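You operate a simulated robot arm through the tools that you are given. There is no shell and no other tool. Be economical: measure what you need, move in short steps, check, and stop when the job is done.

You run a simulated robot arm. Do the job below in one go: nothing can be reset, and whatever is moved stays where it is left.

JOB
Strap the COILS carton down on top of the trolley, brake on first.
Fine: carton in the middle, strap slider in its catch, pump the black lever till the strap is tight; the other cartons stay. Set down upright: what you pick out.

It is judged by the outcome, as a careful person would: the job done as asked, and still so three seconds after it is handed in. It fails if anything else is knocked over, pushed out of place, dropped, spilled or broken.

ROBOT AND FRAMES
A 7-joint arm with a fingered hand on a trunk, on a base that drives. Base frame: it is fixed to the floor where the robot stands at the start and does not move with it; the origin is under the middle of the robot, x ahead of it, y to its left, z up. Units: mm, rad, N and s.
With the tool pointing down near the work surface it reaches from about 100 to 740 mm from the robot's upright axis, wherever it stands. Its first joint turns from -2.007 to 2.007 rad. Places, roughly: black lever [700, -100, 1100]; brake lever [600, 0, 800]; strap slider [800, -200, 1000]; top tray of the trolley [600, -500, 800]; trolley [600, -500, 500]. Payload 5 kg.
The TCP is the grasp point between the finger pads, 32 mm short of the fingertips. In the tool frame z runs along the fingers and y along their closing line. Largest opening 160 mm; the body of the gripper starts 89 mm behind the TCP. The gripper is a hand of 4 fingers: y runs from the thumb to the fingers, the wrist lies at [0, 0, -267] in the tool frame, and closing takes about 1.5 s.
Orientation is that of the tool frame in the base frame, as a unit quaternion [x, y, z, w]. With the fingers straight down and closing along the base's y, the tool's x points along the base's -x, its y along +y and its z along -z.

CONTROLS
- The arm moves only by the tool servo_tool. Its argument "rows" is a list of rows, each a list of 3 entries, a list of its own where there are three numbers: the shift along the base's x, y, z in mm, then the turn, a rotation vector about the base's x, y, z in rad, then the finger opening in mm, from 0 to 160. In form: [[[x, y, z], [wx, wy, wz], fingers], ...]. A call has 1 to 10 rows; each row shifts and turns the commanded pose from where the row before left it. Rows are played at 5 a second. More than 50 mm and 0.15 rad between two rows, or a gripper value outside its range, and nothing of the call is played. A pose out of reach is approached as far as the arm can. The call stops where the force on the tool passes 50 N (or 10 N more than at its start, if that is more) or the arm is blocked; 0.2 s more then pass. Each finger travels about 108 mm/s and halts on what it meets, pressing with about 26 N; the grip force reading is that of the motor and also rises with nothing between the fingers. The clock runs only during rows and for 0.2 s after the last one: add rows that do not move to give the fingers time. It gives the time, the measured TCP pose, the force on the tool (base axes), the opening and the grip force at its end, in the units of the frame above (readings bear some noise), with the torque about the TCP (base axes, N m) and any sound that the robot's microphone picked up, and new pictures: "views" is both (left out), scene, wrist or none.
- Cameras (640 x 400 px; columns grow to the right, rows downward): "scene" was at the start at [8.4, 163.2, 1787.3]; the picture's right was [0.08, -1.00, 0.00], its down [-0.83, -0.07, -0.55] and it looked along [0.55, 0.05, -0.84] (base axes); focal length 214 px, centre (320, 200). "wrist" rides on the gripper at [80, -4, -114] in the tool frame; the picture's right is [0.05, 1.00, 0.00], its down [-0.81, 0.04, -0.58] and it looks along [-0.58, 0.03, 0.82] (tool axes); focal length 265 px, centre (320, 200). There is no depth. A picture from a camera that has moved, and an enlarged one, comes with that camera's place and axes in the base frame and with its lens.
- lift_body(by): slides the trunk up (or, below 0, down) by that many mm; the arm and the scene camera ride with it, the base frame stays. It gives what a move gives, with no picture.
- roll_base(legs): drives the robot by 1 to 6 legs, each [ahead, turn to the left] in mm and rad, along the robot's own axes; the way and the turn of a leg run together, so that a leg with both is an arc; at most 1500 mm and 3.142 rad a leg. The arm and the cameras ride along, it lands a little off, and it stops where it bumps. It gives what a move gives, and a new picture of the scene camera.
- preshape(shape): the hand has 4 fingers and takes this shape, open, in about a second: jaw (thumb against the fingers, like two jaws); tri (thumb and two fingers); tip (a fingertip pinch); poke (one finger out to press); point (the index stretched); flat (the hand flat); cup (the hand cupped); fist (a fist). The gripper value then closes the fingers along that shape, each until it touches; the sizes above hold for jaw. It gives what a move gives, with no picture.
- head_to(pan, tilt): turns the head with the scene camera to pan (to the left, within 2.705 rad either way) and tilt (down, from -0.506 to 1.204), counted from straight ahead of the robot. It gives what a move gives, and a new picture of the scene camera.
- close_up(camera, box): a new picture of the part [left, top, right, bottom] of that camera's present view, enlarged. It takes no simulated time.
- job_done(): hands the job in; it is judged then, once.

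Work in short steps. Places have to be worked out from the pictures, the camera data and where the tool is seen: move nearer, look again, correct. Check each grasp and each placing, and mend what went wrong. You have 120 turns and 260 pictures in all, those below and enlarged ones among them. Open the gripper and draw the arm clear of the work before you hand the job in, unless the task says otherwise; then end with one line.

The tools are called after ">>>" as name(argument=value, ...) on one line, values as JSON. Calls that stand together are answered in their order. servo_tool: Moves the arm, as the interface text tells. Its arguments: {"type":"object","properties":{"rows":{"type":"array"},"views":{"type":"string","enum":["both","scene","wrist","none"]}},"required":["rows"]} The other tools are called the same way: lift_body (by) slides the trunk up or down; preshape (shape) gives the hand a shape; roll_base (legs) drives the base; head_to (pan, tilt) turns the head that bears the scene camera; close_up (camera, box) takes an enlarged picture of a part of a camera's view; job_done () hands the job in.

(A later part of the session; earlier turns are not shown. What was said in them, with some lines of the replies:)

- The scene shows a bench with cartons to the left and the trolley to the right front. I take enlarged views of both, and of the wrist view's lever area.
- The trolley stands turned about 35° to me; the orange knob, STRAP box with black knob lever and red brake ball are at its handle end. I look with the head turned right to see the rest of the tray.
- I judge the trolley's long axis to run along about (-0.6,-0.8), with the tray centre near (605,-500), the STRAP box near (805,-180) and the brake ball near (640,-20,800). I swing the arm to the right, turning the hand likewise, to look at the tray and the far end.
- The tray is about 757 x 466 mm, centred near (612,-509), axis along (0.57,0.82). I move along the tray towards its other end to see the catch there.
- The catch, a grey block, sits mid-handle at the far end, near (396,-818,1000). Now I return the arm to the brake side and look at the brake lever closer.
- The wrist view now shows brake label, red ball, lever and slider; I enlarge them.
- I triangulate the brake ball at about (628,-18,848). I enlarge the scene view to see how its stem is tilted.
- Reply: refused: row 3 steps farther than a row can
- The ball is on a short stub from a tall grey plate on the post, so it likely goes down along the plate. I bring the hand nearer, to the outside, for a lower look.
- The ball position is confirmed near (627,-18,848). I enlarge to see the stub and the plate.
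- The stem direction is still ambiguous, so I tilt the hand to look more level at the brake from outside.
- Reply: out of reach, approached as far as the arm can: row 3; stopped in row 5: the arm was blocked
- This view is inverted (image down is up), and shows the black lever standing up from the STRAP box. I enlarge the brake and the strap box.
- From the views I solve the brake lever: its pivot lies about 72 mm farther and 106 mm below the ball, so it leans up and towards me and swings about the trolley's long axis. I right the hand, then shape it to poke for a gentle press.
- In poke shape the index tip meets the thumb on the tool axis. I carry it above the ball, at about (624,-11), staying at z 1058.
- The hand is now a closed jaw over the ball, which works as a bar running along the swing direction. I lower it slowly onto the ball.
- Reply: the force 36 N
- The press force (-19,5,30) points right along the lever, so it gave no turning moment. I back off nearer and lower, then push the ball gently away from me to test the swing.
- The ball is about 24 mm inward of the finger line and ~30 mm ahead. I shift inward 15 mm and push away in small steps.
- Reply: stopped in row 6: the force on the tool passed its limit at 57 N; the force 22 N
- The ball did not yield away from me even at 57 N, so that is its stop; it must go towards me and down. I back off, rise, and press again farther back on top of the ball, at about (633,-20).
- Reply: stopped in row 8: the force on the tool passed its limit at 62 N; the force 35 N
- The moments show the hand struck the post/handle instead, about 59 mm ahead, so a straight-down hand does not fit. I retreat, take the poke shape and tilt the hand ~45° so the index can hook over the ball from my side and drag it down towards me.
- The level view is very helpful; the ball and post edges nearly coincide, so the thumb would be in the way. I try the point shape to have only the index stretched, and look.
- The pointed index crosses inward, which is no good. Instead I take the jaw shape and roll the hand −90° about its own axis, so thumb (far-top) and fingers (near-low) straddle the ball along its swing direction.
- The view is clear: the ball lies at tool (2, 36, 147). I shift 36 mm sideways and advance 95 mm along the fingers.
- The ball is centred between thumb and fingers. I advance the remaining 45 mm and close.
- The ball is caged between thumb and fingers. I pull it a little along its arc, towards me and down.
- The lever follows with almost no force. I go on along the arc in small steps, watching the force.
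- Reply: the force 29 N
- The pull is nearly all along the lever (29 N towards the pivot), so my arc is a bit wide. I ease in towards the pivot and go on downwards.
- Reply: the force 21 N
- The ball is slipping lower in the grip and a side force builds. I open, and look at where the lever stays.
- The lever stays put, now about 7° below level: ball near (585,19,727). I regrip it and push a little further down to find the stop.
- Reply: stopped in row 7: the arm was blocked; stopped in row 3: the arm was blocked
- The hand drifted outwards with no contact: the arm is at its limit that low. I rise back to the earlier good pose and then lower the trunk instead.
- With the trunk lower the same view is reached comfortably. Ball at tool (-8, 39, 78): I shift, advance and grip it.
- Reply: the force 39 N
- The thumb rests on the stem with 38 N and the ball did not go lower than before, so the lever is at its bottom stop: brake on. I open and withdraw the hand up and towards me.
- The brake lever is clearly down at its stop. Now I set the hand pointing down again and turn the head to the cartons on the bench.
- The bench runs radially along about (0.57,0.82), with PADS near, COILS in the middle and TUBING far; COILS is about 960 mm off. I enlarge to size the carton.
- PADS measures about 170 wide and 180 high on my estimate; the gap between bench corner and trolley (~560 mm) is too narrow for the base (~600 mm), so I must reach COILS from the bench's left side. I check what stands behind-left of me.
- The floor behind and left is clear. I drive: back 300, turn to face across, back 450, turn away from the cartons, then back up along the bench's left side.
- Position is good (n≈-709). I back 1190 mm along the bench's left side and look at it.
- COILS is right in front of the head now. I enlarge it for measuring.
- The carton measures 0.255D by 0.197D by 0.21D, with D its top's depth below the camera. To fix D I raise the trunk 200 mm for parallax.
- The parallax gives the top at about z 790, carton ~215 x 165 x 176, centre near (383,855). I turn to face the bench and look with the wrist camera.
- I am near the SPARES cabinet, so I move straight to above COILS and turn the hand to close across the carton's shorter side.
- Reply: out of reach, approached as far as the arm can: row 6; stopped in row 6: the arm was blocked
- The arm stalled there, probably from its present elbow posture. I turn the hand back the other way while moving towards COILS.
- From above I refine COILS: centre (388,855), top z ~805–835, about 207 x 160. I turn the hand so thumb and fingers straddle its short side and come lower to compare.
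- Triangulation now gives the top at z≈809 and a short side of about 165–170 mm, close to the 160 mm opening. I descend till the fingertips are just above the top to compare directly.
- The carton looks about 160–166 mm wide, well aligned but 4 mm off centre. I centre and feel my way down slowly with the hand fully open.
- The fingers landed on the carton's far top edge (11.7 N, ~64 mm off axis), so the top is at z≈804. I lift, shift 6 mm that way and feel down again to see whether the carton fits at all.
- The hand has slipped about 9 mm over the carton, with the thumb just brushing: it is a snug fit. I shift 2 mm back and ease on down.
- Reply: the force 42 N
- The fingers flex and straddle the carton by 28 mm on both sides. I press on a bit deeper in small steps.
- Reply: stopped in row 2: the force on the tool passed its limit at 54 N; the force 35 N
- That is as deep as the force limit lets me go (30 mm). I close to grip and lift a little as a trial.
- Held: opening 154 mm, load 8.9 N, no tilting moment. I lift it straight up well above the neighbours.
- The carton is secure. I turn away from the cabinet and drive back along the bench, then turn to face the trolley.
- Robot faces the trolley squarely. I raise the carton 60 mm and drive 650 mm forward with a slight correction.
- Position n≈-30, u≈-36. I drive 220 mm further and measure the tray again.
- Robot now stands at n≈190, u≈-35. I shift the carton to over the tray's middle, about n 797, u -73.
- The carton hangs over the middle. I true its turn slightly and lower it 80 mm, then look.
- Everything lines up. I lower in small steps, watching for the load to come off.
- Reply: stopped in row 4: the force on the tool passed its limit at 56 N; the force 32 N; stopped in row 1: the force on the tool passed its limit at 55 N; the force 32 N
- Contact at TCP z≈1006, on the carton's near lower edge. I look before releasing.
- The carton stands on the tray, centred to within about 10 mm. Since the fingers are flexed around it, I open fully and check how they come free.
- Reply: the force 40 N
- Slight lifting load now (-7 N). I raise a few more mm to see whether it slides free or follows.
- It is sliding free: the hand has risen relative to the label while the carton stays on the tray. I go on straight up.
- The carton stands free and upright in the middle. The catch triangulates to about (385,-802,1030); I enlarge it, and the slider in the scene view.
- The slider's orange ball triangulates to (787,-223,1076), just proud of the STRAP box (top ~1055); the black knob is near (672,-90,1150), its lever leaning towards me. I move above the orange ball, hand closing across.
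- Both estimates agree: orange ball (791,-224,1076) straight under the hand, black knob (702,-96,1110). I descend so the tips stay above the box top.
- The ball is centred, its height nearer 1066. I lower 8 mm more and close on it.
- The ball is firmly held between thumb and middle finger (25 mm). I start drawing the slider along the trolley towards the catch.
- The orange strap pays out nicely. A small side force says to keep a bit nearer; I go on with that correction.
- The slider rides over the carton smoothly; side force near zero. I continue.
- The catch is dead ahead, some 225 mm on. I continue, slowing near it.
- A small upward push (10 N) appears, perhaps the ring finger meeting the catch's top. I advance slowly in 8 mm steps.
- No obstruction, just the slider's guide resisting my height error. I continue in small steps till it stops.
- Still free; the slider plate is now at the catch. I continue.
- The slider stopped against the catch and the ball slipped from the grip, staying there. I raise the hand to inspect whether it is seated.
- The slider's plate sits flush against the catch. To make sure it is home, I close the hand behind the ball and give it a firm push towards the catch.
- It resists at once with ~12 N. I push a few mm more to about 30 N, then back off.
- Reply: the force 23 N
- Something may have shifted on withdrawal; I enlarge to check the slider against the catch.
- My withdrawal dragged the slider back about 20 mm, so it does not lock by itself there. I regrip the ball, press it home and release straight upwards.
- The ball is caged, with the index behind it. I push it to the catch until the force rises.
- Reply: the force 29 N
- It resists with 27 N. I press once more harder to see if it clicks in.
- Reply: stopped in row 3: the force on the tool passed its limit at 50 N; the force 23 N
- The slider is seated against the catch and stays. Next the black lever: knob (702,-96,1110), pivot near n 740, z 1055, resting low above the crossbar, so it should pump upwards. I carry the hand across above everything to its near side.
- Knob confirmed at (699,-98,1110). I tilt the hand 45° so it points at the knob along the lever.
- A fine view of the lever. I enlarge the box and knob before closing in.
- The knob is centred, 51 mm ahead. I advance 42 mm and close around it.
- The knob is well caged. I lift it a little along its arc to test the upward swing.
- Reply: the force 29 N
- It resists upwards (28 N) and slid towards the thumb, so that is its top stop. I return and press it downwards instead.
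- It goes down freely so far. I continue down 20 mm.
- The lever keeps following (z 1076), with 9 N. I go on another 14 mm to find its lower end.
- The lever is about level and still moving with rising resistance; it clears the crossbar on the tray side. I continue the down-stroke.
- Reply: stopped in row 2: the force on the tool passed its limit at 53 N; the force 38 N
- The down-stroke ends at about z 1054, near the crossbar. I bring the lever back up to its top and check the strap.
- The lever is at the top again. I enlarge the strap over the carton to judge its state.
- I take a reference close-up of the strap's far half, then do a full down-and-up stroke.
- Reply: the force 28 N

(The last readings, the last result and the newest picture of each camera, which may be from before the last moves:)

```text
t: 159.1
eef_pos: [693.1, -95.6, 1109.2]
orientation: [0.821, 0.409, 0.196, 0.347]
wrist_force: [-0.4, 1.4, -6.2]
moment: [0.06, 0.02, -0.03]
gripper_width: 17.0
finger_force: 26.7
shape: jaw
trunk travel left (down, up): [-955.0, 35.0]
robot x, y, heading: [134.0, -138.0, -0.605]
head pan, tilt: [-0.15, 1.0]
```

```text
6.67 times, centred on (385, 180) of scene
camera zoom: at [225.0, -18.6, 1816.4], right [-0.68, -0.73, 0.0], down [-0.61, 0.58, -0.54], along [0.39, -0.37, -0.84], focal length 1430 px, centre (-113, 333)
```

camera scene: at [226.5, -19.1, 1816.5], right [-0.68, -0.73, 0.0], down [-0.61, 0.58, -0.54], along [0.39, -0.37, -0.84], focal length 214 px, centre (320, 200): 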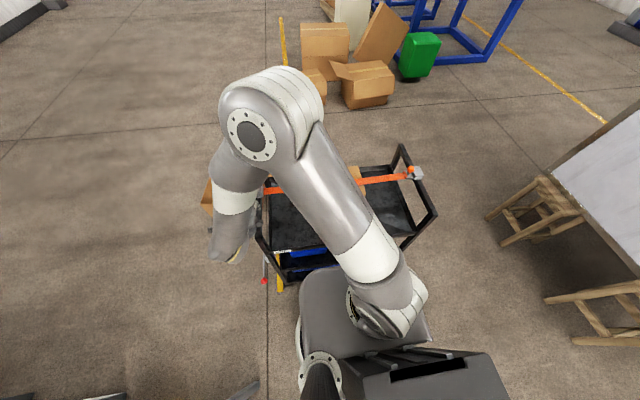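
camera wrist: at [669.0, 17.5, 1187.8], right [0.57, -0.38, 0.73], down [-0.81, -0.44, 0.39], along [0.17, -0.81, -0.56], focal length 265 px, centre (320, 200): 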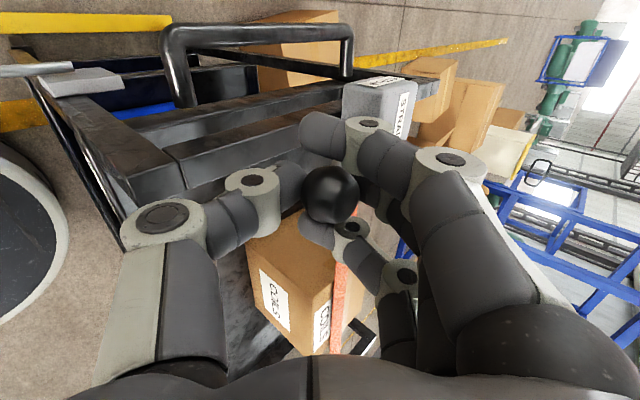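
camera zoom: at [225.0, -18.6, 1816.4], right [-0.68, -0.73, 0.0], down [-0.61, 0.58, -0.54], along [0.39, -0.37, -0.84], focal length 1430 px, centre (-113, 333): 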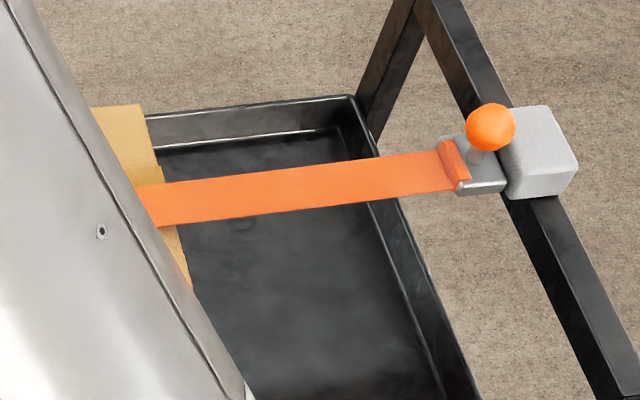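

The strap looks unchanged and no click was heard, so the working stroke may be the upward one against resistance. I push upward harder along the arc.

>>> servo_tool(rows=[[[4, -2.8, 8], [0, 0, 0], 0], [[4, -2.8, 8], [0, 0, 0], 0], [[4, -2.8, 8], [0, 0, 0], 0], [[0, 0, 0], [0, 0, 0], 0]], views="wrist")

```text
t: 160.1
eef_pos: [701.9, -103.5, 1134.5]
orientation: [0.82, 0.411, 0.196, 0.348]
wrist_force: [-25.7, 11.5, -28.6]
moment: [0.19, 0.68, 0.03]
gripper_width: 30.3
finger_force: 25.7
shape: jaw
trunk travel left (down, up): [-955.0, 35.0]
robot x, y, heading: [133.6, -138.8, -0.599]
head pan, tilt: [-0.15, 1.0]
camera wrist: at [677.0, 10.2, 1211.5], right [0.57, -0.38, 0.73], down [-0.81, -0.44, 0.39], along [0.17, -0.81, -0.56], focal length 265 px, centre (320, 200)
```

wrist: 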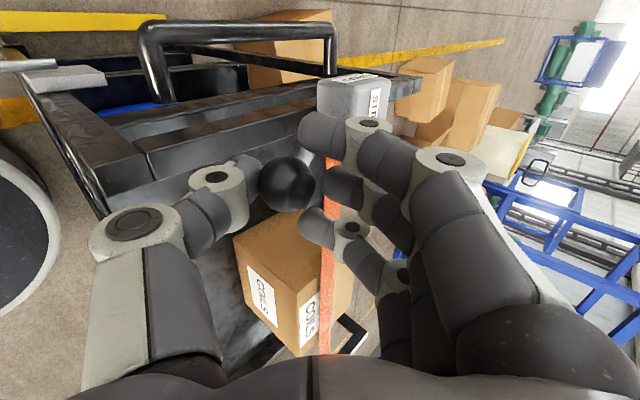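

The knob is firmly at its top stop (z≈1115), so the down-stroke is the working one, and my thumb met the crossbar. I open slightly, shift 15 mm outward so the thumb passes beside the bar, and grip again.

>>> servo_tool(rows=[[[-5, 4, -8], [0, 0, 0], 50], [[-4, 3.5, -7], [0, 0, 0], 60], [[8.6, 12.3, 0], [0, 0, 0], 60], [[0, 0, 0], [0, 0, 0], 20], [[0, 0, 0], [0, 0, 0], 8], [[0, 0, 0], [0, 0, 0], 8]], views="wrist")

```text
t: 161.5
eef_pos: [706.8, -84.9, 1119.8]
orientation: [0.82, 0.409, 0.198, 0.347]
wrist_force: [2.8, 2.9, -8.4]
moment: [0.04, -0.02, 0.14]
gripper_width: 6.4
finger_force: 26.2
shape: jaw
trunk travel left (down, up): [-955.0, 35.0]
robot x, y, heading: [134.4, -133.8, -0.605]
head pan, tilt: [-0.15, 1.0]
camera wrist: at [680.7, 29.4, 1196.6], right [0.56, -0.38, 0.73], down [-0.81, -0.44, 0.39], along [0.17, -0.81, -0.56], focal length 265 px, centre (320, 200)
```

wrist: 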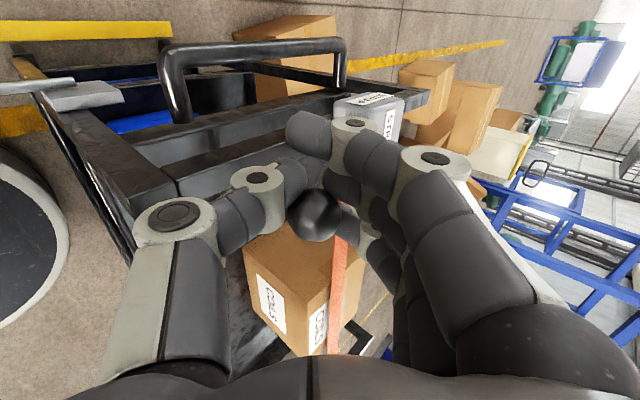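

The thumb now lies outside the bar. I make the down-stroke again, deeper.

>>> servo_tool(rows=[[[-5, 3.5, -12], [0, 0, 0], 5], [[-4, 3, -14], [0, 0, 0], 5], [[-2, 1.5, -14], [0, 0, 0], 5], [[0, 0, -14], [0, 0, 0], 5], [[0.5, -0.3, -10], [0, 0, 0], 5]], views="wrist")

>>> servo_tool(rows=[[[1, -0.7, -8], [0, 0, 0], 5], [[1.5, -1, -8], [0, 0, 0], 5], [[2, -1.4, -8], [0, 0, 0], 5]], views="wrist")

```text
t: 162.7
eef_pos: [692.9, -77.1, 1055.5]
orientation: [0.82, 0.409, 0.198, 0.349]
wrist_force: [1.5, 1.9, 2.3]
moment: [-0.05, -0.06, 0.06]
gripper_width: 5.5
finger_force: 0.1
shape: jaw
trunk travel left (down, up): [-955.0, 35.0]
robot x, y, heading: [132.6, -133.1, -0.603]
head pan, tilt: [-0.15, 1.0]
camera wrist: at [667.5, 36.2, 1132.5], right [0.56, -0.38, 0.73], down [-0.81, -0.44, 0.39], along [0.17, -0.81, -0.56], focal length 265 px, centre (320, 200)
```

wrist: 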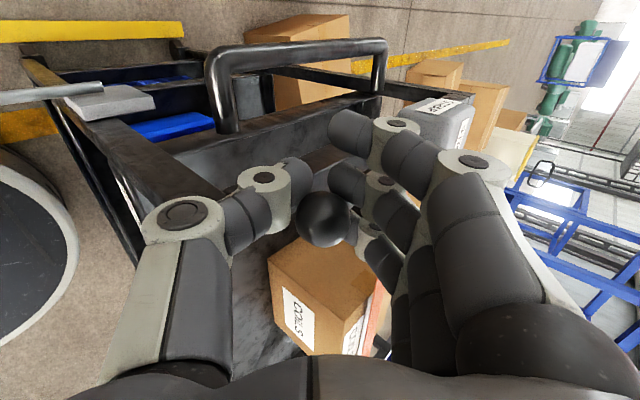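

```text
t: 163.5
eef_pos: [697.4, -78.6, 1033.9]
orientation: [0.82, 0.407, 0.2, 0.349]
wrist_force: [-4.7, 4.0, 16.2]
moment: [-0.52, -0.02, -0.33]
gripper_width: 5.5
finger_force: 0.1
shape: jaw
trunk travel left (down, up): [-955.0, 35.0]
robot x, y, heading: [132.3, -131.2, -0.604]
head pan, tilt: [-0.15, 1.0]
camera wrist: at [672.2, 34.2, 1111.5], right [0.56, -0.38, 0.74], down [-0.81, -0.44, 0.39], along [0.18, -0.81, -0.56], focal length 265 px, centre (320, 200)
```

wrist: 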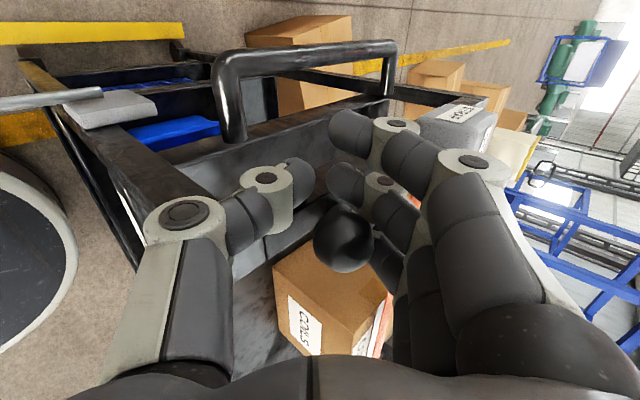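

The hand passes the bar now, but the knob lags at z≈1053. I press on a bit more to see whether it yields or is at its stop.

>>> servo_tool(rows=[[[1.5, -1, -6], [0, 0, 0], 5], [[1.5, -1, -6], [0, 0, 0], 5]], views="wrist")

```text
t: 164.1
eef_pos: [700.4, -80.1, 1021.3]
orientation: [0.82, 0.408, 0.199, 0.349]
wrist_force: [-1.0, 4.5, 13.4]
moment: [-0.78, -0.29, -0.09]
gripper_width: 5.8
finger_force: 21.1
shape: jaw
trunk travel left (down, up): [-955.0, 35.0]
robot x, y, heading: [136.2, -134.1, -0.603]
head pan, tilt: [-0.15, 1.0]
camera wrist: at [676.2, 32.5, 1098.8], right [0.56, -0.38, 0.74], down [-0.81, -0.44, 0.39], along [0.18, -0.81, -0.56], focal length 265 px, centre (320, 200)
```

wrist: 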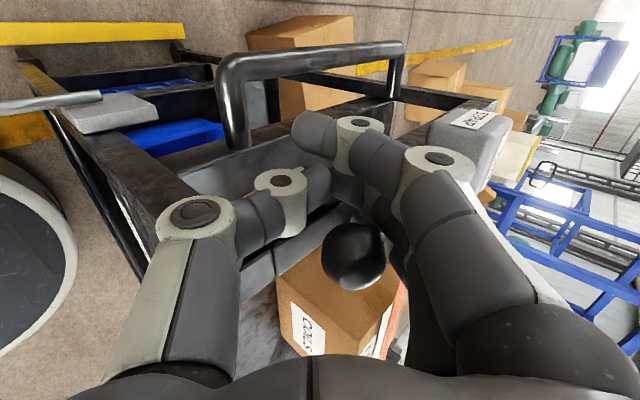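

The knob stays at z≈1052: that is the lever's bottom stop, so my earlier strokes were full ones. I free the hand and regrip the knob centrally to pump properly.

>>> servo_tool(rows=[[[8.6, 12.3, 0], [0, 0, 0], 40], [[0, 0, 0], [0, 0, 0], 80], [[-9.5, -1, 18], [0, 0, 0], 80], [[-9.5, -1, 18], [0, 0, 0], 80], [[-8.6, -12.3, 0], [0, 0, 0], 80]], views="wrist")

```text
t: 165.3
eef_pos: [685.6, -73.0, 1055.9]
orientation: [0.817, 0.414, 0.204, 0.344]
wrist_force: [5.6, 18.8, 7.2]
moment: [0.17, 0.24, 0.04]
gripper_width: 79.2
finger_force: 0.1
shape: jaw
trunk travel left (down, up): [-955.0, 35.0]
robot x, y, heading: [134.9, -134.2, -0.601]
head pan, tilt: [-0.15, 1.0]
camera wrist: at [658.3, 39.2, 1134.7], right [0.57, -0.38, 0.73], down [-0.8, -0.46, 0.39], along [0.19, -0.81, -0.56], focal length 265 px, centre (320, 200)
```

wrist: 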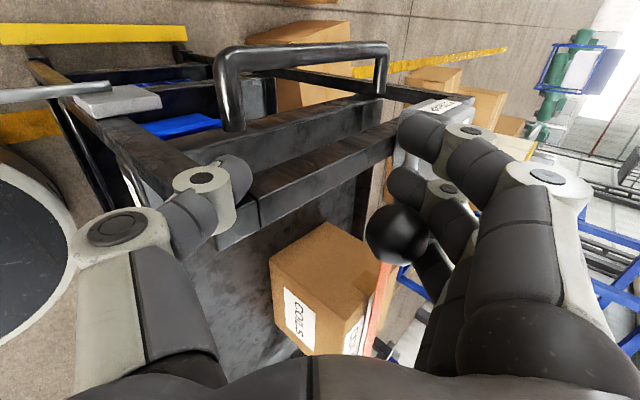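

The knob rose to z≈1096 with a finger, and the thumb leans on the bar. I step outward, raise the hand to the knob's level and centre on it.

>>> servo_tool(rows=[[[7, 10, 0], [0, 0, 0], 90], [[-1.5, -1.5, 22], [0, 0, 0], 90], [[-1.5, -1.5, 23], [0, 0, 0], 90]], views="wrist")

```text
t: 166.1
eef_pos: [687.7, -77.4, 1098.5]
orientation: [0.821, 0.408, 0.197, 0.348]
wrist_force: [-0.8, 0.4, -0.5]
moment: [-0.04, 0.01, 0.01]
gripper_width: 89.4
finger_force: 0.0
shape: jaw
trunk travel left (down, up): [-955.0, 35.0]
robot x, y, heading: [140.7, -135.0, -0.609]
head pan, tilt: [-0.15, 1.0]
camera wrist: at [663.0, 36.1, 1177.5], right [0.56, -0.38, 0.73], down [-0.81, -0.44, 0.39], along [0.17, -0.81, -0.56], focal length 265 px, centre (320, 200)
```

wrist: 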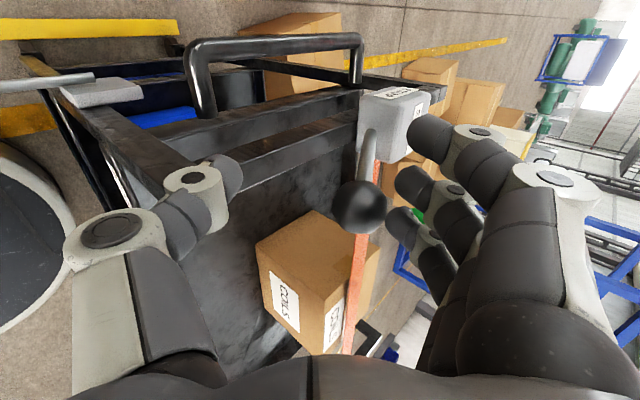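

The lever is back at its top by itself, so it is spring-returned. I centre the hand on the knob and grip.

>>> servo_tool(rows=[[[4.3, -12.6, 18.5], [0, 0, 0], 90], [[0, 0, 0], [0, 0, 0], 40], [[0, 0, 0], [0, 0, 0], 10], [[0, 0, 0], [0, 0, 0], 10]], views="none")

>>> servo_tool(rows=[[[-5, 3.5, -12], [0, 0, 0], 8], [[-4, 3, -14], [0, 0, 0], 8], [[-2, 1.5, -14], [0, 0, 0], 8], [[0, 0, -12], [0, 0, 0], 8], [[0, 0, -8], [0, 0, 0], 8]], views="wrist")

```text
t: 167.1
eef_pos: [692.8, -89.3, 1117.6]
orientation: [0.82, 0.41, 0.198, 0.347]
wrist_force: [2.1, 1.3, -8.6]
moment: [0.06, 0.02, 0.11]
gripper_width: 10.3
finger_force: 24.2
shape: jaw
trunk travel left (down, up): [-955.0, 35.0]
robot x, y, heading: [134.7, -134.9, -0.603]
head pan, tilt: [-0.15, 1.0]
```

```text
t: 168.3
eef_pos: [680.6, -79.9, 1061.3]
orientation: [0.82, 0.409, 0.198, 0.347]
wrist_force: [-2.8, 1.0, 13.5]
moment: [-0.97, -1.24, -0.1]
gripper_width: 6.1
finger_force: 26.3
shape: jaw
trunk travel left (down, up): [-955.0, 35.0]
robot x, y, heading: [136.8, -136.8, -0.602]
head pan, tilt: [-0.15, 1.0]
camera wrist: at [654.2, 33.5, 1138.8], right [0.56, -0.38, 0.73], down [-0.81, -0.44, 0.39], along [0.17, -0.81, -0.56], focal length 265 px, centre (320, 200)
```

wrist: 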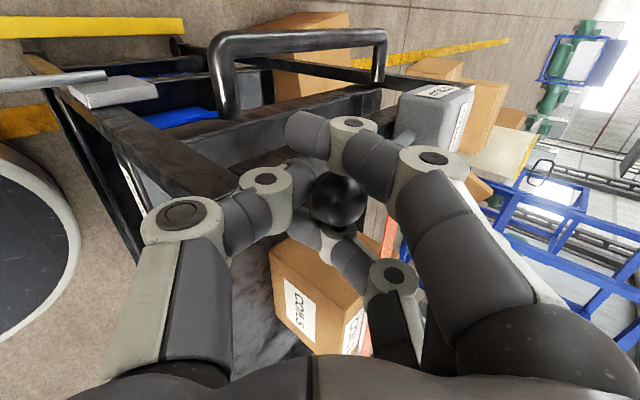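

Knob at z≈1067 with 13 N. I finish the stroke to its stop, then let it up, and repeat.

>>> servo_tool(rows=[[[1, -0.7, -8], [0, 0, 0], 8], [[1, -0.7, -6], [0, 0, 0], 8], [[-1, 0.7, 8], [0, 0, 0], 8], [[-1, 0.7, 14], [0, 0, 0], 8], [[1, -0.8, 13], [0, 0, 0], 8], [[3, -2, 13], [0, 0, 0], 8], [[4, -3, 13], [0, 0, 0], 8], [[3, -2.5, 10], [0, 0, 0], 8]], views="wrist")

```text
t: 170.1
eef_pos: [690.2, -87.7, 1114.9]
orientation: [0.821, 0.41, 0.195, 0.346]
wrist_force: [3.6, 5.7, -22.5]
moment: [0.39, 0.47, 0.12]
gripper_width: 5.0
finger_force: 25.8
shape: jaw
trunk travel left (down, up): [-955.0, 35.0]
robot x, y, heading: [139.2, -135.0, -0.603]
head pan, tilt: [-0.15, 1.0]
camera wrist: at [665.1, 25.4, 1191.8], right [0.57, -0.38, 0.73], down [-0.81, -0.44, 0.39], along [0.17, -0.81, -0.56], focal length 265 px, centre (320, 200)
```

wrist: 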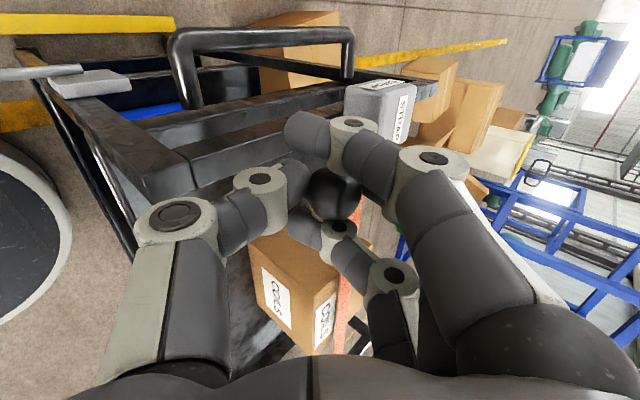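

One more stroke done. I compare the strap's view with the earlier reference.

>>> close_up(camera="scene", box=[340, 150, 430, 210])

>>> close_up(camera="wrist", box=[220, 200, 400, 370])

```text
6.67 times, centred on (385, 180) of scene
camera zoom: at [226.3, -17.7, 1816.0], right [-0.68, -0.73, 0.0], down [-0.61, 0.58, -0.54], along [0.39, -0.37, -0.84], focal length 1430 px, centre (-113, 333)
```

zoom: 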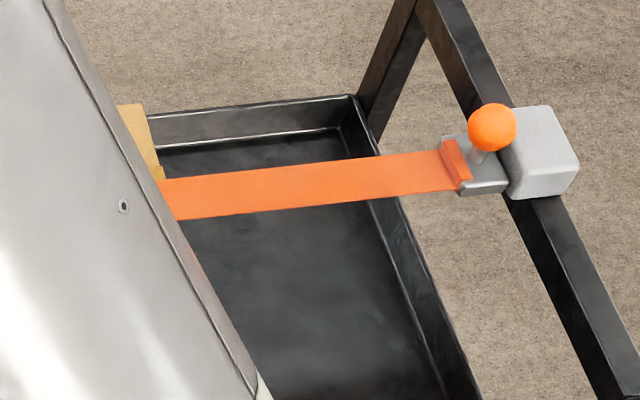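

```text
2.35 times, centred on (310, 285) of wrist
camera zoom: at [665.1, 25.4, 1191.8], right [0.57, -0.38, 0.73], down [-0.81, -0.44, 0.39], along [0.17, -0.81, -0.56], focal length 624 px, centre (344, 0)
```

zoom: 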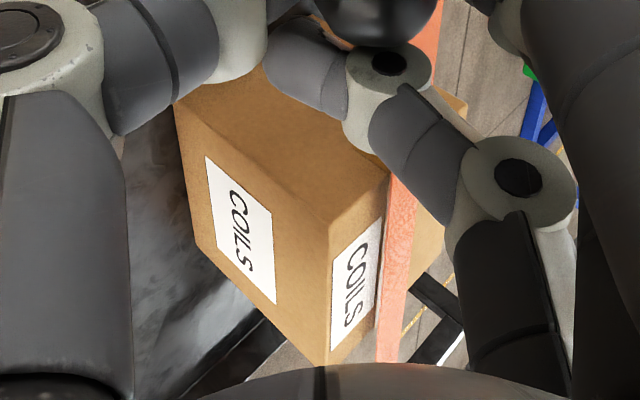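

The strap seems to be straightening slightly. I pump three more full strokes.

>>> servo_tool(rows=[[[-4, 3, -13], [0, 0, 0], 8], [[-4, 3, -14], [0, 0, 0], 8], [[-2, 1.5, -14], [0, 0, 0], 8], [[0, 0, -13], [0, 0, 0], 8], [[1, -0.7, -10], [0, 0, 0], 8], [[-1, 0.7, 10], [0, 0, 0], 8], [[0, 0, 13], [0, 0, 0], 8], [[2, -1.5, 14], [0, 0, 0], 8], [[4, -3, 14], [0, 0, 0], 8], [[4, -3, 13], [0, 0, 0], 8]], views="none")

>>> servo_tool(rows=[[[-4, 3, -13], [0, 0, 0], 8], [[-4, 3, -14], [0, 0, 0], 8], [[-2, 1.5, -14], [0, 0, 0], 8], [[0, 0, -13], [0, 0, 0], 8], [[1, -0.7, -10], [0, 0, 0], 8], [[-1, 0.7, 10], [0, 0, 0], 8], [[0, 0, 13], [0, 0, 0], 8], [[2, -1.5, 14], [0, 0, 0], 8], [[4, -3, 14], [0, 0, 0], 8], [[4, -3, 13], [0, 0, 0], 8]], views="none")

>>> servo_tool(rows=[[[-4, 3, -13], [0, 0, 0], 8], [[-4, 3, -14], [0, 0, 0], 8], [[-2, 1.5, -14], [0, 0, 0], 8], [[0, 0, -13], [0, 0, 0], 8], [[1, -0.7, -10], [0, 0, 0], 8]], views="wrist")

>>> close_up(camera="scene", box=[340, 150, 430, 210])

```text
t: 172.3
eef_pos: [690.7, -88.1, 1115.6]
orientation: [0.821, 0.41, 0.196, 0.346]
wrist_force: [2.8, 4.7, -24.3]
moment: [0.38, 0.4, 0.12]
gripper_width: 4.9
finger_force: 26.2
shape: jaw
trunk travel left (down, up): [-955.0, 35.0]
robot x, y, heading: [135.6, -137.0, -0.599]
head pan, tilt: [-0.15, 1.0]
```

```text
t: 174.5
eef_pos: [691.4, -88.9, 1115.6]
orientation: [0.821, 0.411, 0.195, 0.346]
wrist_force: [-1.0, 6.2, -23.4]
moment: [0.41, 0.45, 0.1]
gripper_width: 5.2
finger_force: 25.8
shape: jaw
trunk travel left (down, up): [-955.0, 35.0]
robot x, y, heading: [139.5, -132.7, -0.608]
head pan, tilt: [-0.15, 1.0]
```

```text
t: 175.7
eef_pos: [681.2, -80.3, 1055.6]
orientation: [0.82, 0.407, 0.2, 0.349]
wrist_force: [-16.9, 1.9, 19.5]
moment: [-1.1, -1.29, -0.14]
gripper_width: 7.3
finger_force: 25.9
shape: jaw
trunk travel left (down, up): [-955.0, 35.0]
robot x, y, heading: [136.0, -135.9, -0.601]
head pan, tilt: [-0.15, 1.0]
camera wrist: at [655.0, 32.4, 1132.6], right [0.56, -0.38, 0.74], down [-0.81, -0.44, 0.39], along [0.18, -0.81, -0.56], focal length 265 px, centre (320, 200)
```

wrist: 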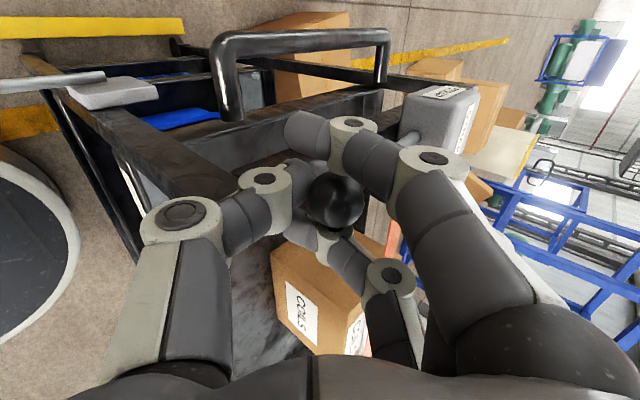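

```text
6.67 times, centred on (385, 180) of scene
camera zoom: at [219.0, -18.6, 1817.2], right [-0.68, -0.73, 0.0], down [-0.61, 0.58, -0.54], along [0.4, -0.37, -0.84], focal length 1430 px, centre (-113, 333)
```

zoom: 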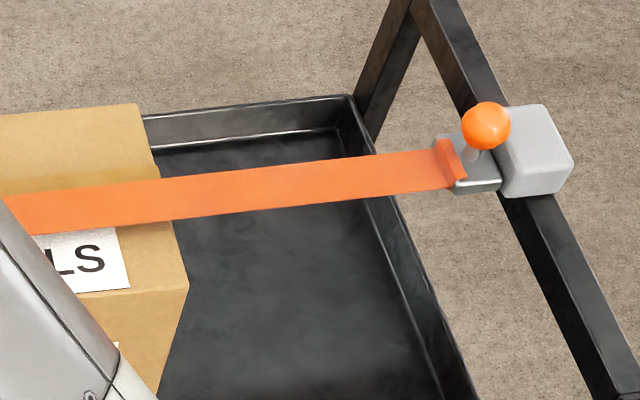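

The strap has come up straighter over the carton than in the reference, so pumping works. I go on with further strokes.

>>> servo_tool(rows=[[[-1, 0.7, 10], [0, 0, 0], 8], [[0, 0, 13], [0, 0, 0], 8], [[2, -1.5, 14], [0, 0, 0], 8], [[4, -3, 14], [0, 0, 0], 8], [[4, -3, 13], [0, 0, 0], 8], [[-4, 3, -13], [0, 0, 0], 8], [[-4, 3, -14], [0, 0, 0], 8], [[-2, 1.5, -14], [0, 0, 0], 8], [[0, 0, -13], [0, 0, 0], 8], [[1, -0.7, -10], [0, 0, 0], 8]], views="none")

>>> servo_tool(rows=[[[-1, 0.7, 10], [0, 0, 0], 8], [[0, 0, 13], [0, 0, 0], 8], [[2, -1.5, 14], [0, 0, 0], 8], [[4, -3, 14], [0, 0, 0], 8], [[4, -3, 13], [0, 0, 0], 8], [[-4, 3, -13], [0, 0, 0], 8], [[-4, 3, -14], [0, 0, 0], 8], [[-2, 1.5, -14], [0, 0, 0], 8], [[0, 0, -13], [0, 0, 0], 8], [[1, -0.7, -10], [0, 0, 0], 8]], views="none")

>>> servo_tool(rows=[[[-1, 0.7, 10], [0, 0, 0], 8], [[0, 0, 13], [0, 0, 0], 8], [[2, -1.5, 14], [0, 0, 0], 8], [[4, -3, 14], [0, 0, 0], 8], [[4, -3, 13], [0, 0, 0], 8], [[-4, 3, -13], [0, 0, 0], 8], [[-4, 3, -14], [0, 0, 0], 8], [[-2, 1.5, -14], [0, 0, 0], 8], [[0, 0, -13], [0, 0, 0], 8], [[1, -0.7, -10], [0, 0, 0], 8]], views="wrist")

>>> close_up(camera="scene", box=[340, 150, 430, 210])

```text
t: 177.9
eef_pos: [680.4, -82.0, 1054.8]
orientation: [0.82, 0.408, 0.2, 0.348]
wrist_force: [-12.5, 5.7, 18.7]
moment: [-1.12, -1.39, -0.07]
gripper_width: 7.1
finger_force: 26.8
shape: jaw
trunk travel left (down, up): [-955.0, 35.0]
robot x, y, heading: [135.6, -137.5, -0.605]
head pan, tilt: [-0.15, 1.0]
```

```text
t: 180.1
eef_pos: [679.8, -81.1, 1056.0]
orientation: [0.819, 0.408, 0.2, 0.35]
wrist_force: [-10.4, 5.9, 18.8]
moment: [-1.14, -1.4, -0.05]
gripper_width: 6.7
finger_force: 26.4
shape: jaw
trunk travel left (down, up): [-955.0, 35.0]
robot x, y, heading: [137.4, -136.6, -0.604]
head pan, tilt: [-0.15, 1.0]
```

```text
t: 182.3
eef_pos: [679.8, -80.6, 1054.2]
orientation: [0.819, 0.409, 0.2, 0.349]
wrist_force: [-9.2, 10.0, 23.5]
moment: [-1.11, -1.37, 0.04]
gripper_width: 7.2
finger_force: 26.3
shape: jaw
trunk travel left (down, up): [-955.0, 35.0]
robot x, y, heading: [133.8, -135.4, -0.603]
head pan, tilt: [-0.15, 1.0]
camera wrist: at [654.0, 32.6, 1132.4], right [0.56, -0.38, 0.74], down [-0.81, -0.44, 0.39], along [0.18, -0.81, -0.56], focal length 265 px, centre (320, 200)
```

wrist: 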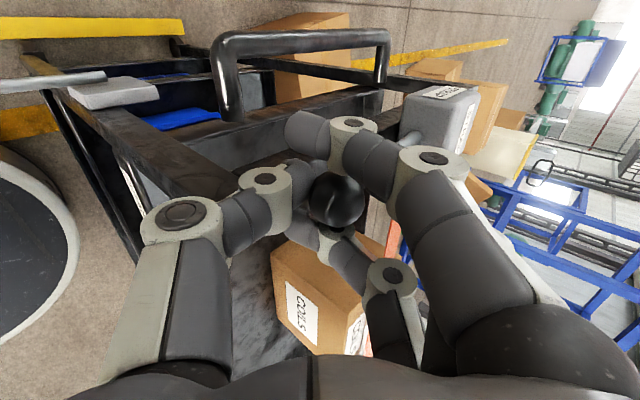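

```text
6.67 times, centred on (385, 180) of scene
camera zoom: at [219.8, -17.4, 1817.1], right [-0.68, -0.73, 0.0], down [-0.61, 0.58, -0.54], along [0.4, -0.37, -0.84], focal length 1430 px, centre (-113, 333)
```

zoom: 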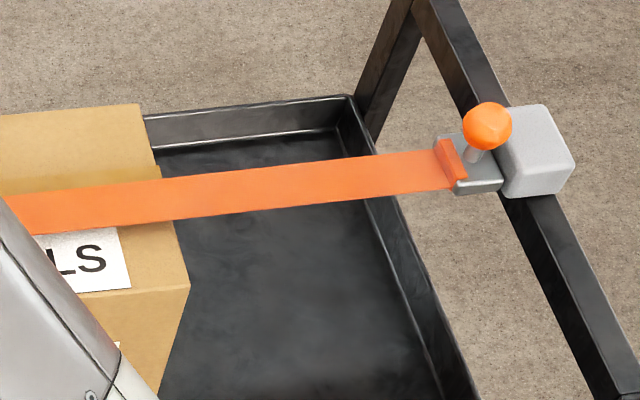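

The strap no longer changes between strokes, which suggests it is tight. To be safe I make the down-strokes fuller, right to the stop, for two more strokes.

>>> servo_tool(rows=[[[1, -0.7, -5], [0, 0, 0], 8], [[0, 0, -4], [0, 0, 0], 8]], views="none")

>>> servo_tool(rows=[[[-2, 1.4, 14], [0, 0, 0], 8], [[0, 0, 14], [0, 0, 0], 8], [[2, -1.5, 15], [0, 0, 0], 8], [[4, -3, 15], [0, 0, 0], 8], [[4, -3, 14], [0, 0, 0], 8], [[-4, 3, -14], [0, 0, 0], 8], [[-4, 3, -15], [0, 0, 0], 8], [[-2, 1.5, -15], [0, 0, 0], 8], [[0, 0, -14], [0, 0, 0], 8], [[2, -1.4, -14], [0, 0, 0], 8]], views="none")

>>> servo_tool(rows=[[[-2, 1.4, 14], [0, 0, 0], 8], [[0, 0, 14], [0, 0, 0], 8], [[2, -1.5, 15], [0, 0, 0], 8], [[4, -3, 15], [0, 0, 0], 8], [[4, -3, 10], [0, 0, 0], 8]], views="none")

>>> close_up(camera="scene", box=[340, 150, 430, 210])

```text
t: 182.8
eef_pos: [679.1, -80.0, 1051.1]
orientation: [0.819, 0.408, 0.203, 0.35]
wrist_force: [-20.4, 3.7, 30.6]
moment: [-1.18, -1.37, -0.33]
gripper_width: 8.6
finger_force: 25.8
shape: jaw
trunk travel left (down, up): [-955.0, 35.0]
robot x, y, heading: [132.5, -138.1, -0.607]
head pan, tilt: [-0.15, 1.0]
stopped in row 2: the force on the tool passed its limit at 53 N (the readings are from after the stop); the commanded pose is now the measured one
```

```text
t: 185.0
eef_pos: [679.9, -78.8, 1052.5]
orientation: [0.818, 0.408, 0.203, 0.351]
wrist_force: [-19.8, 0.4, 26.8]
moment: [-1.21, -1.29, -0.18]
gripper_width: 7.0
finger_force: 26.3
shape: jaw
trunk travel left (down, up): [-955.0, 35.0]
robot x, y, heading: [133.2, -136.8, -0.602]
head pan, tilt: [-0.15, 1.0]
stopped in row 10: the force on the tool passed its limit at 55 N (the readings are from after the stop); the commanded pose is now the measured one
```

```text
t: 186.2
eef_pos: [691.1, -86.4, 1115.5]
orientation: [0.819, 0.411, 0.2, 0.347]
wrist_force: [-5.1, -4.0, -27.0]
moment: [0.4, 0.53, -0.03]
gripper_width: 5.3
finger_force: 25.4
shape: jaw
trunk travel left (down, up): [-955.0, 35.0]
robot x, y, heading: [132.5, -136.2, -0.602]
head pan, tilt: [-0.15, 1.0]
```

```text
6.67 times, centred on (385, 180) of scene
camera zoom: at [223.6, -19.1, 1816.2], right [-0.68, -0.73, 0.0], down [-0.61, 0.58, -0.54], along [0.39, -0.37, -0.84], focal length 1430 px, centre (-113, 333)
```

zoom: 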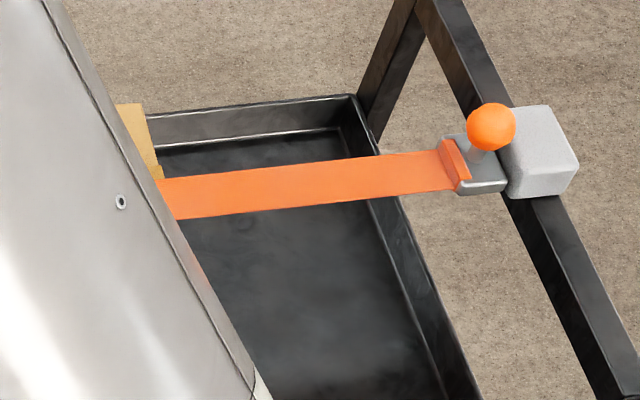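

The strap has stayed the same since about the fourth stroke, i.e. it is taut. I open, withdraw the hand along its axis and look at the whole.

>>> servo_tool(rows=[[[0, 0, -4], [0, 0, 0], 60], [[0, 0, 0], [0, 0, 0], 110], [[-18, 12, 20], [0, 0, 0], 110], [[-18, 12, 20], [0, 0, 0], 110], [[-18, 12, 20], [0, 0, 0], 110], [[-10, 7, 30], [0, 0, 0], 110]], views="wrist")

>>> close_up(camera="wrist", box=[220, 50, 420, 370])

```text
t: 187.6
eef_pos: [624.6, -39.4, 1203.0]
orientation: [0.82, 0.409, 0.201, 0.348]
wrist_force: [0.1, -0.3, -0.1]
moment: [0.0, -0.02, 0.04]
gripper_width: 109.8
finger_force: 0.2
shape: jaw
trunk travel left (down, up): [-955.0, 35.0]
robot x, y, heading: [133.0, -134.6, -0.6]
head pan, tilt: [-0.15, 1.0]
camera wrist: at [598.0, 73.3, 1280.9], right [0.56, -0.38, 0.74], down [-0.81, -0.44, 0.38], along [0.18, -0.81, -0.56], focal length 265 px, centre (320, 200)
```

wrist: 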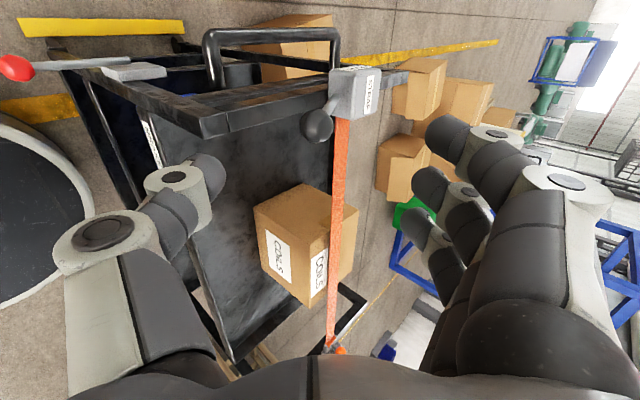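

```text
1.25 times, centred on (320, 210) of wrist
camera zoom: at [598.0, 73.3, 1280.9], right [0.56, -0.38, 0.74], down [-0.81, -0.44, 0.38], along [0.18, -0.81, -0.56], focal length 332 px, centre (320, 188)
```

zoom: 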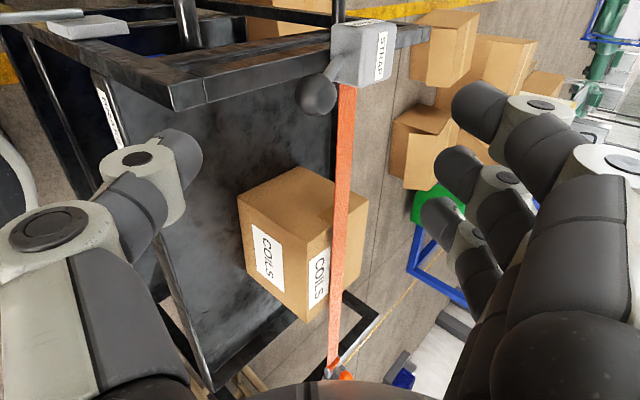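

The strap runs dead straight from box to catch, the slider has held against the tension, and the lever is back up. I draw the arm clear and take a last look round.

>>> servo_tool(rows=[[[-25, 18, 25], [0, 0, 0], 110], [[-25, 18, 25], [0, 0, 0], 110], [[-20, 15, 30], [0.06, 0.085, 0], 110], [[-10, 10, 30], [0.076, 0.107, 0], 110]], views="wrist")

>>> head_to(pan=-0.1, tilt=0.85)

>>> close_up(camera="scene", box=[220, 130, 480, 310])

```text
t: 188.6
eef_pos: [549.1, 20.5, 1313.7]
orientation: [0.856, 0.426, 0.149, 0.251]
wrist_force: [0.2, 1.2, -0.1]
moment: [0.02, 0.01, -0.03]
gripper_width: 109.5
finger_force: 0.0
shape: jaw
trunk travel left (down, up): [-955.0, 35.0]
robot x, y, heading: [135.6, -132.6, -0.603]
head pan, tilt: [-0.15, 1.0]
camera wrist: at [538.9, 121.8, 1409.4], right [0.68, -0.47, 0.56], down [-0.73, -0.5, 0.47], along [0.06, -0.73, -0.68], focal length 265 px, centre (320, 200)
```

wrist: 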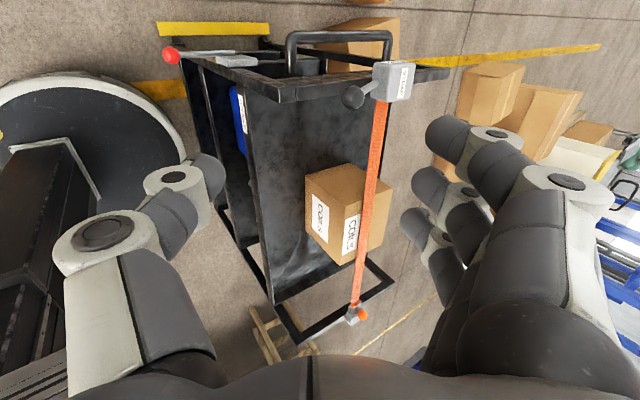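

```text
t: 189.3
eef_pos: [547.7, 19.8, 1314.6]
orientation: [0.856, 0.426, 0.15, 0.251]
wrist_force: [0.5, 0.8, 0.6]
moment: [-0.01, 0.02, 0.04]
gripper_width: 109.8
finger_force: 0.0
shape: jaw
trunk travel left (down, up): [-955.0, 35.0]
robot x, y, heading: [138.9, -136.0, -0.6]
head pan, tilt: [-0.099, 0.85]
camera scene: at [232.1, -21.5, 1827.7], right [-0.65, -0.76, 0.0], down [-0.57, 0.49, -0.66], along [0.5, -0.43, -0.75], focal length 214 px, centre (320, 200)
```

scene: 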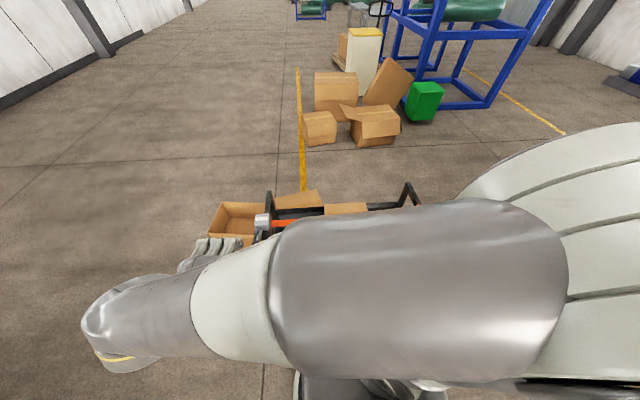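

```text
2.22 times, centred on (350, 220) of scene
camera zoom: at [232.1, -21.5, 1827.7], right [-0.65, -0.76, 0.0], down [-0.57, 0.49, -0.66], along [0.5, -0.43, -0.75], focal length 477 px, centre (253, 156)
```

zoom: 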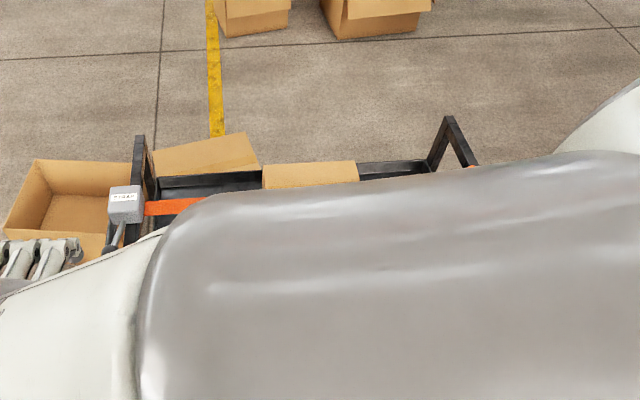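

The wrist view shows the whole trolley. I enlarge brake, strap and catch for a last check.

>>> close_up(camera="wrist", box=[150, 20, 300, 120])

>>> close_up(camera="wrist", box=[270, 150, 430, 350])

```text
4.00 times, centred on (225, 70) of wrist
camera zoom: at [538.7, 121.7, 1409.0], right [0.68, -0.47, 0.56], down [-0.73, -0.5, 0.47], along [0.06, -0.73, -0.68], focal length 1062 px, centre (700, 720)
```

zoom: 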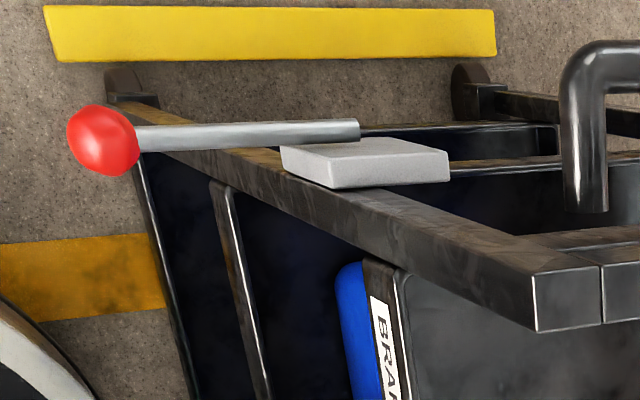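

```text
2.00 times, centred on (350, 250) of wrist
camera zoom: at [538.7, 121.7, 1409.0], right [0.68, -0.47, 0.56], down [-0.73, -0.5, 0.47], along [0.06, -0.73, -0.68], focal length 531 px, centre (260, 100)
```

zoom: 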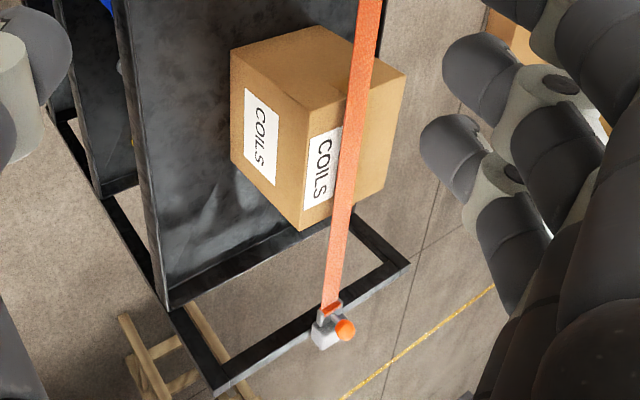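

Brake lever down, carton upright in the tray's middle, strap straight across it with the slider seated in the catch, and the hand open and clear. I hand the job in.

>>> job_done()

```text
The job is handed in.
```

The job is handed in: brake on first, COILS upright in the middle of the top tray, slider against its catch and holding, and the strap pumped until it stopped changing. I never heard a click from the catch or the lever. The other cartons were not moved.
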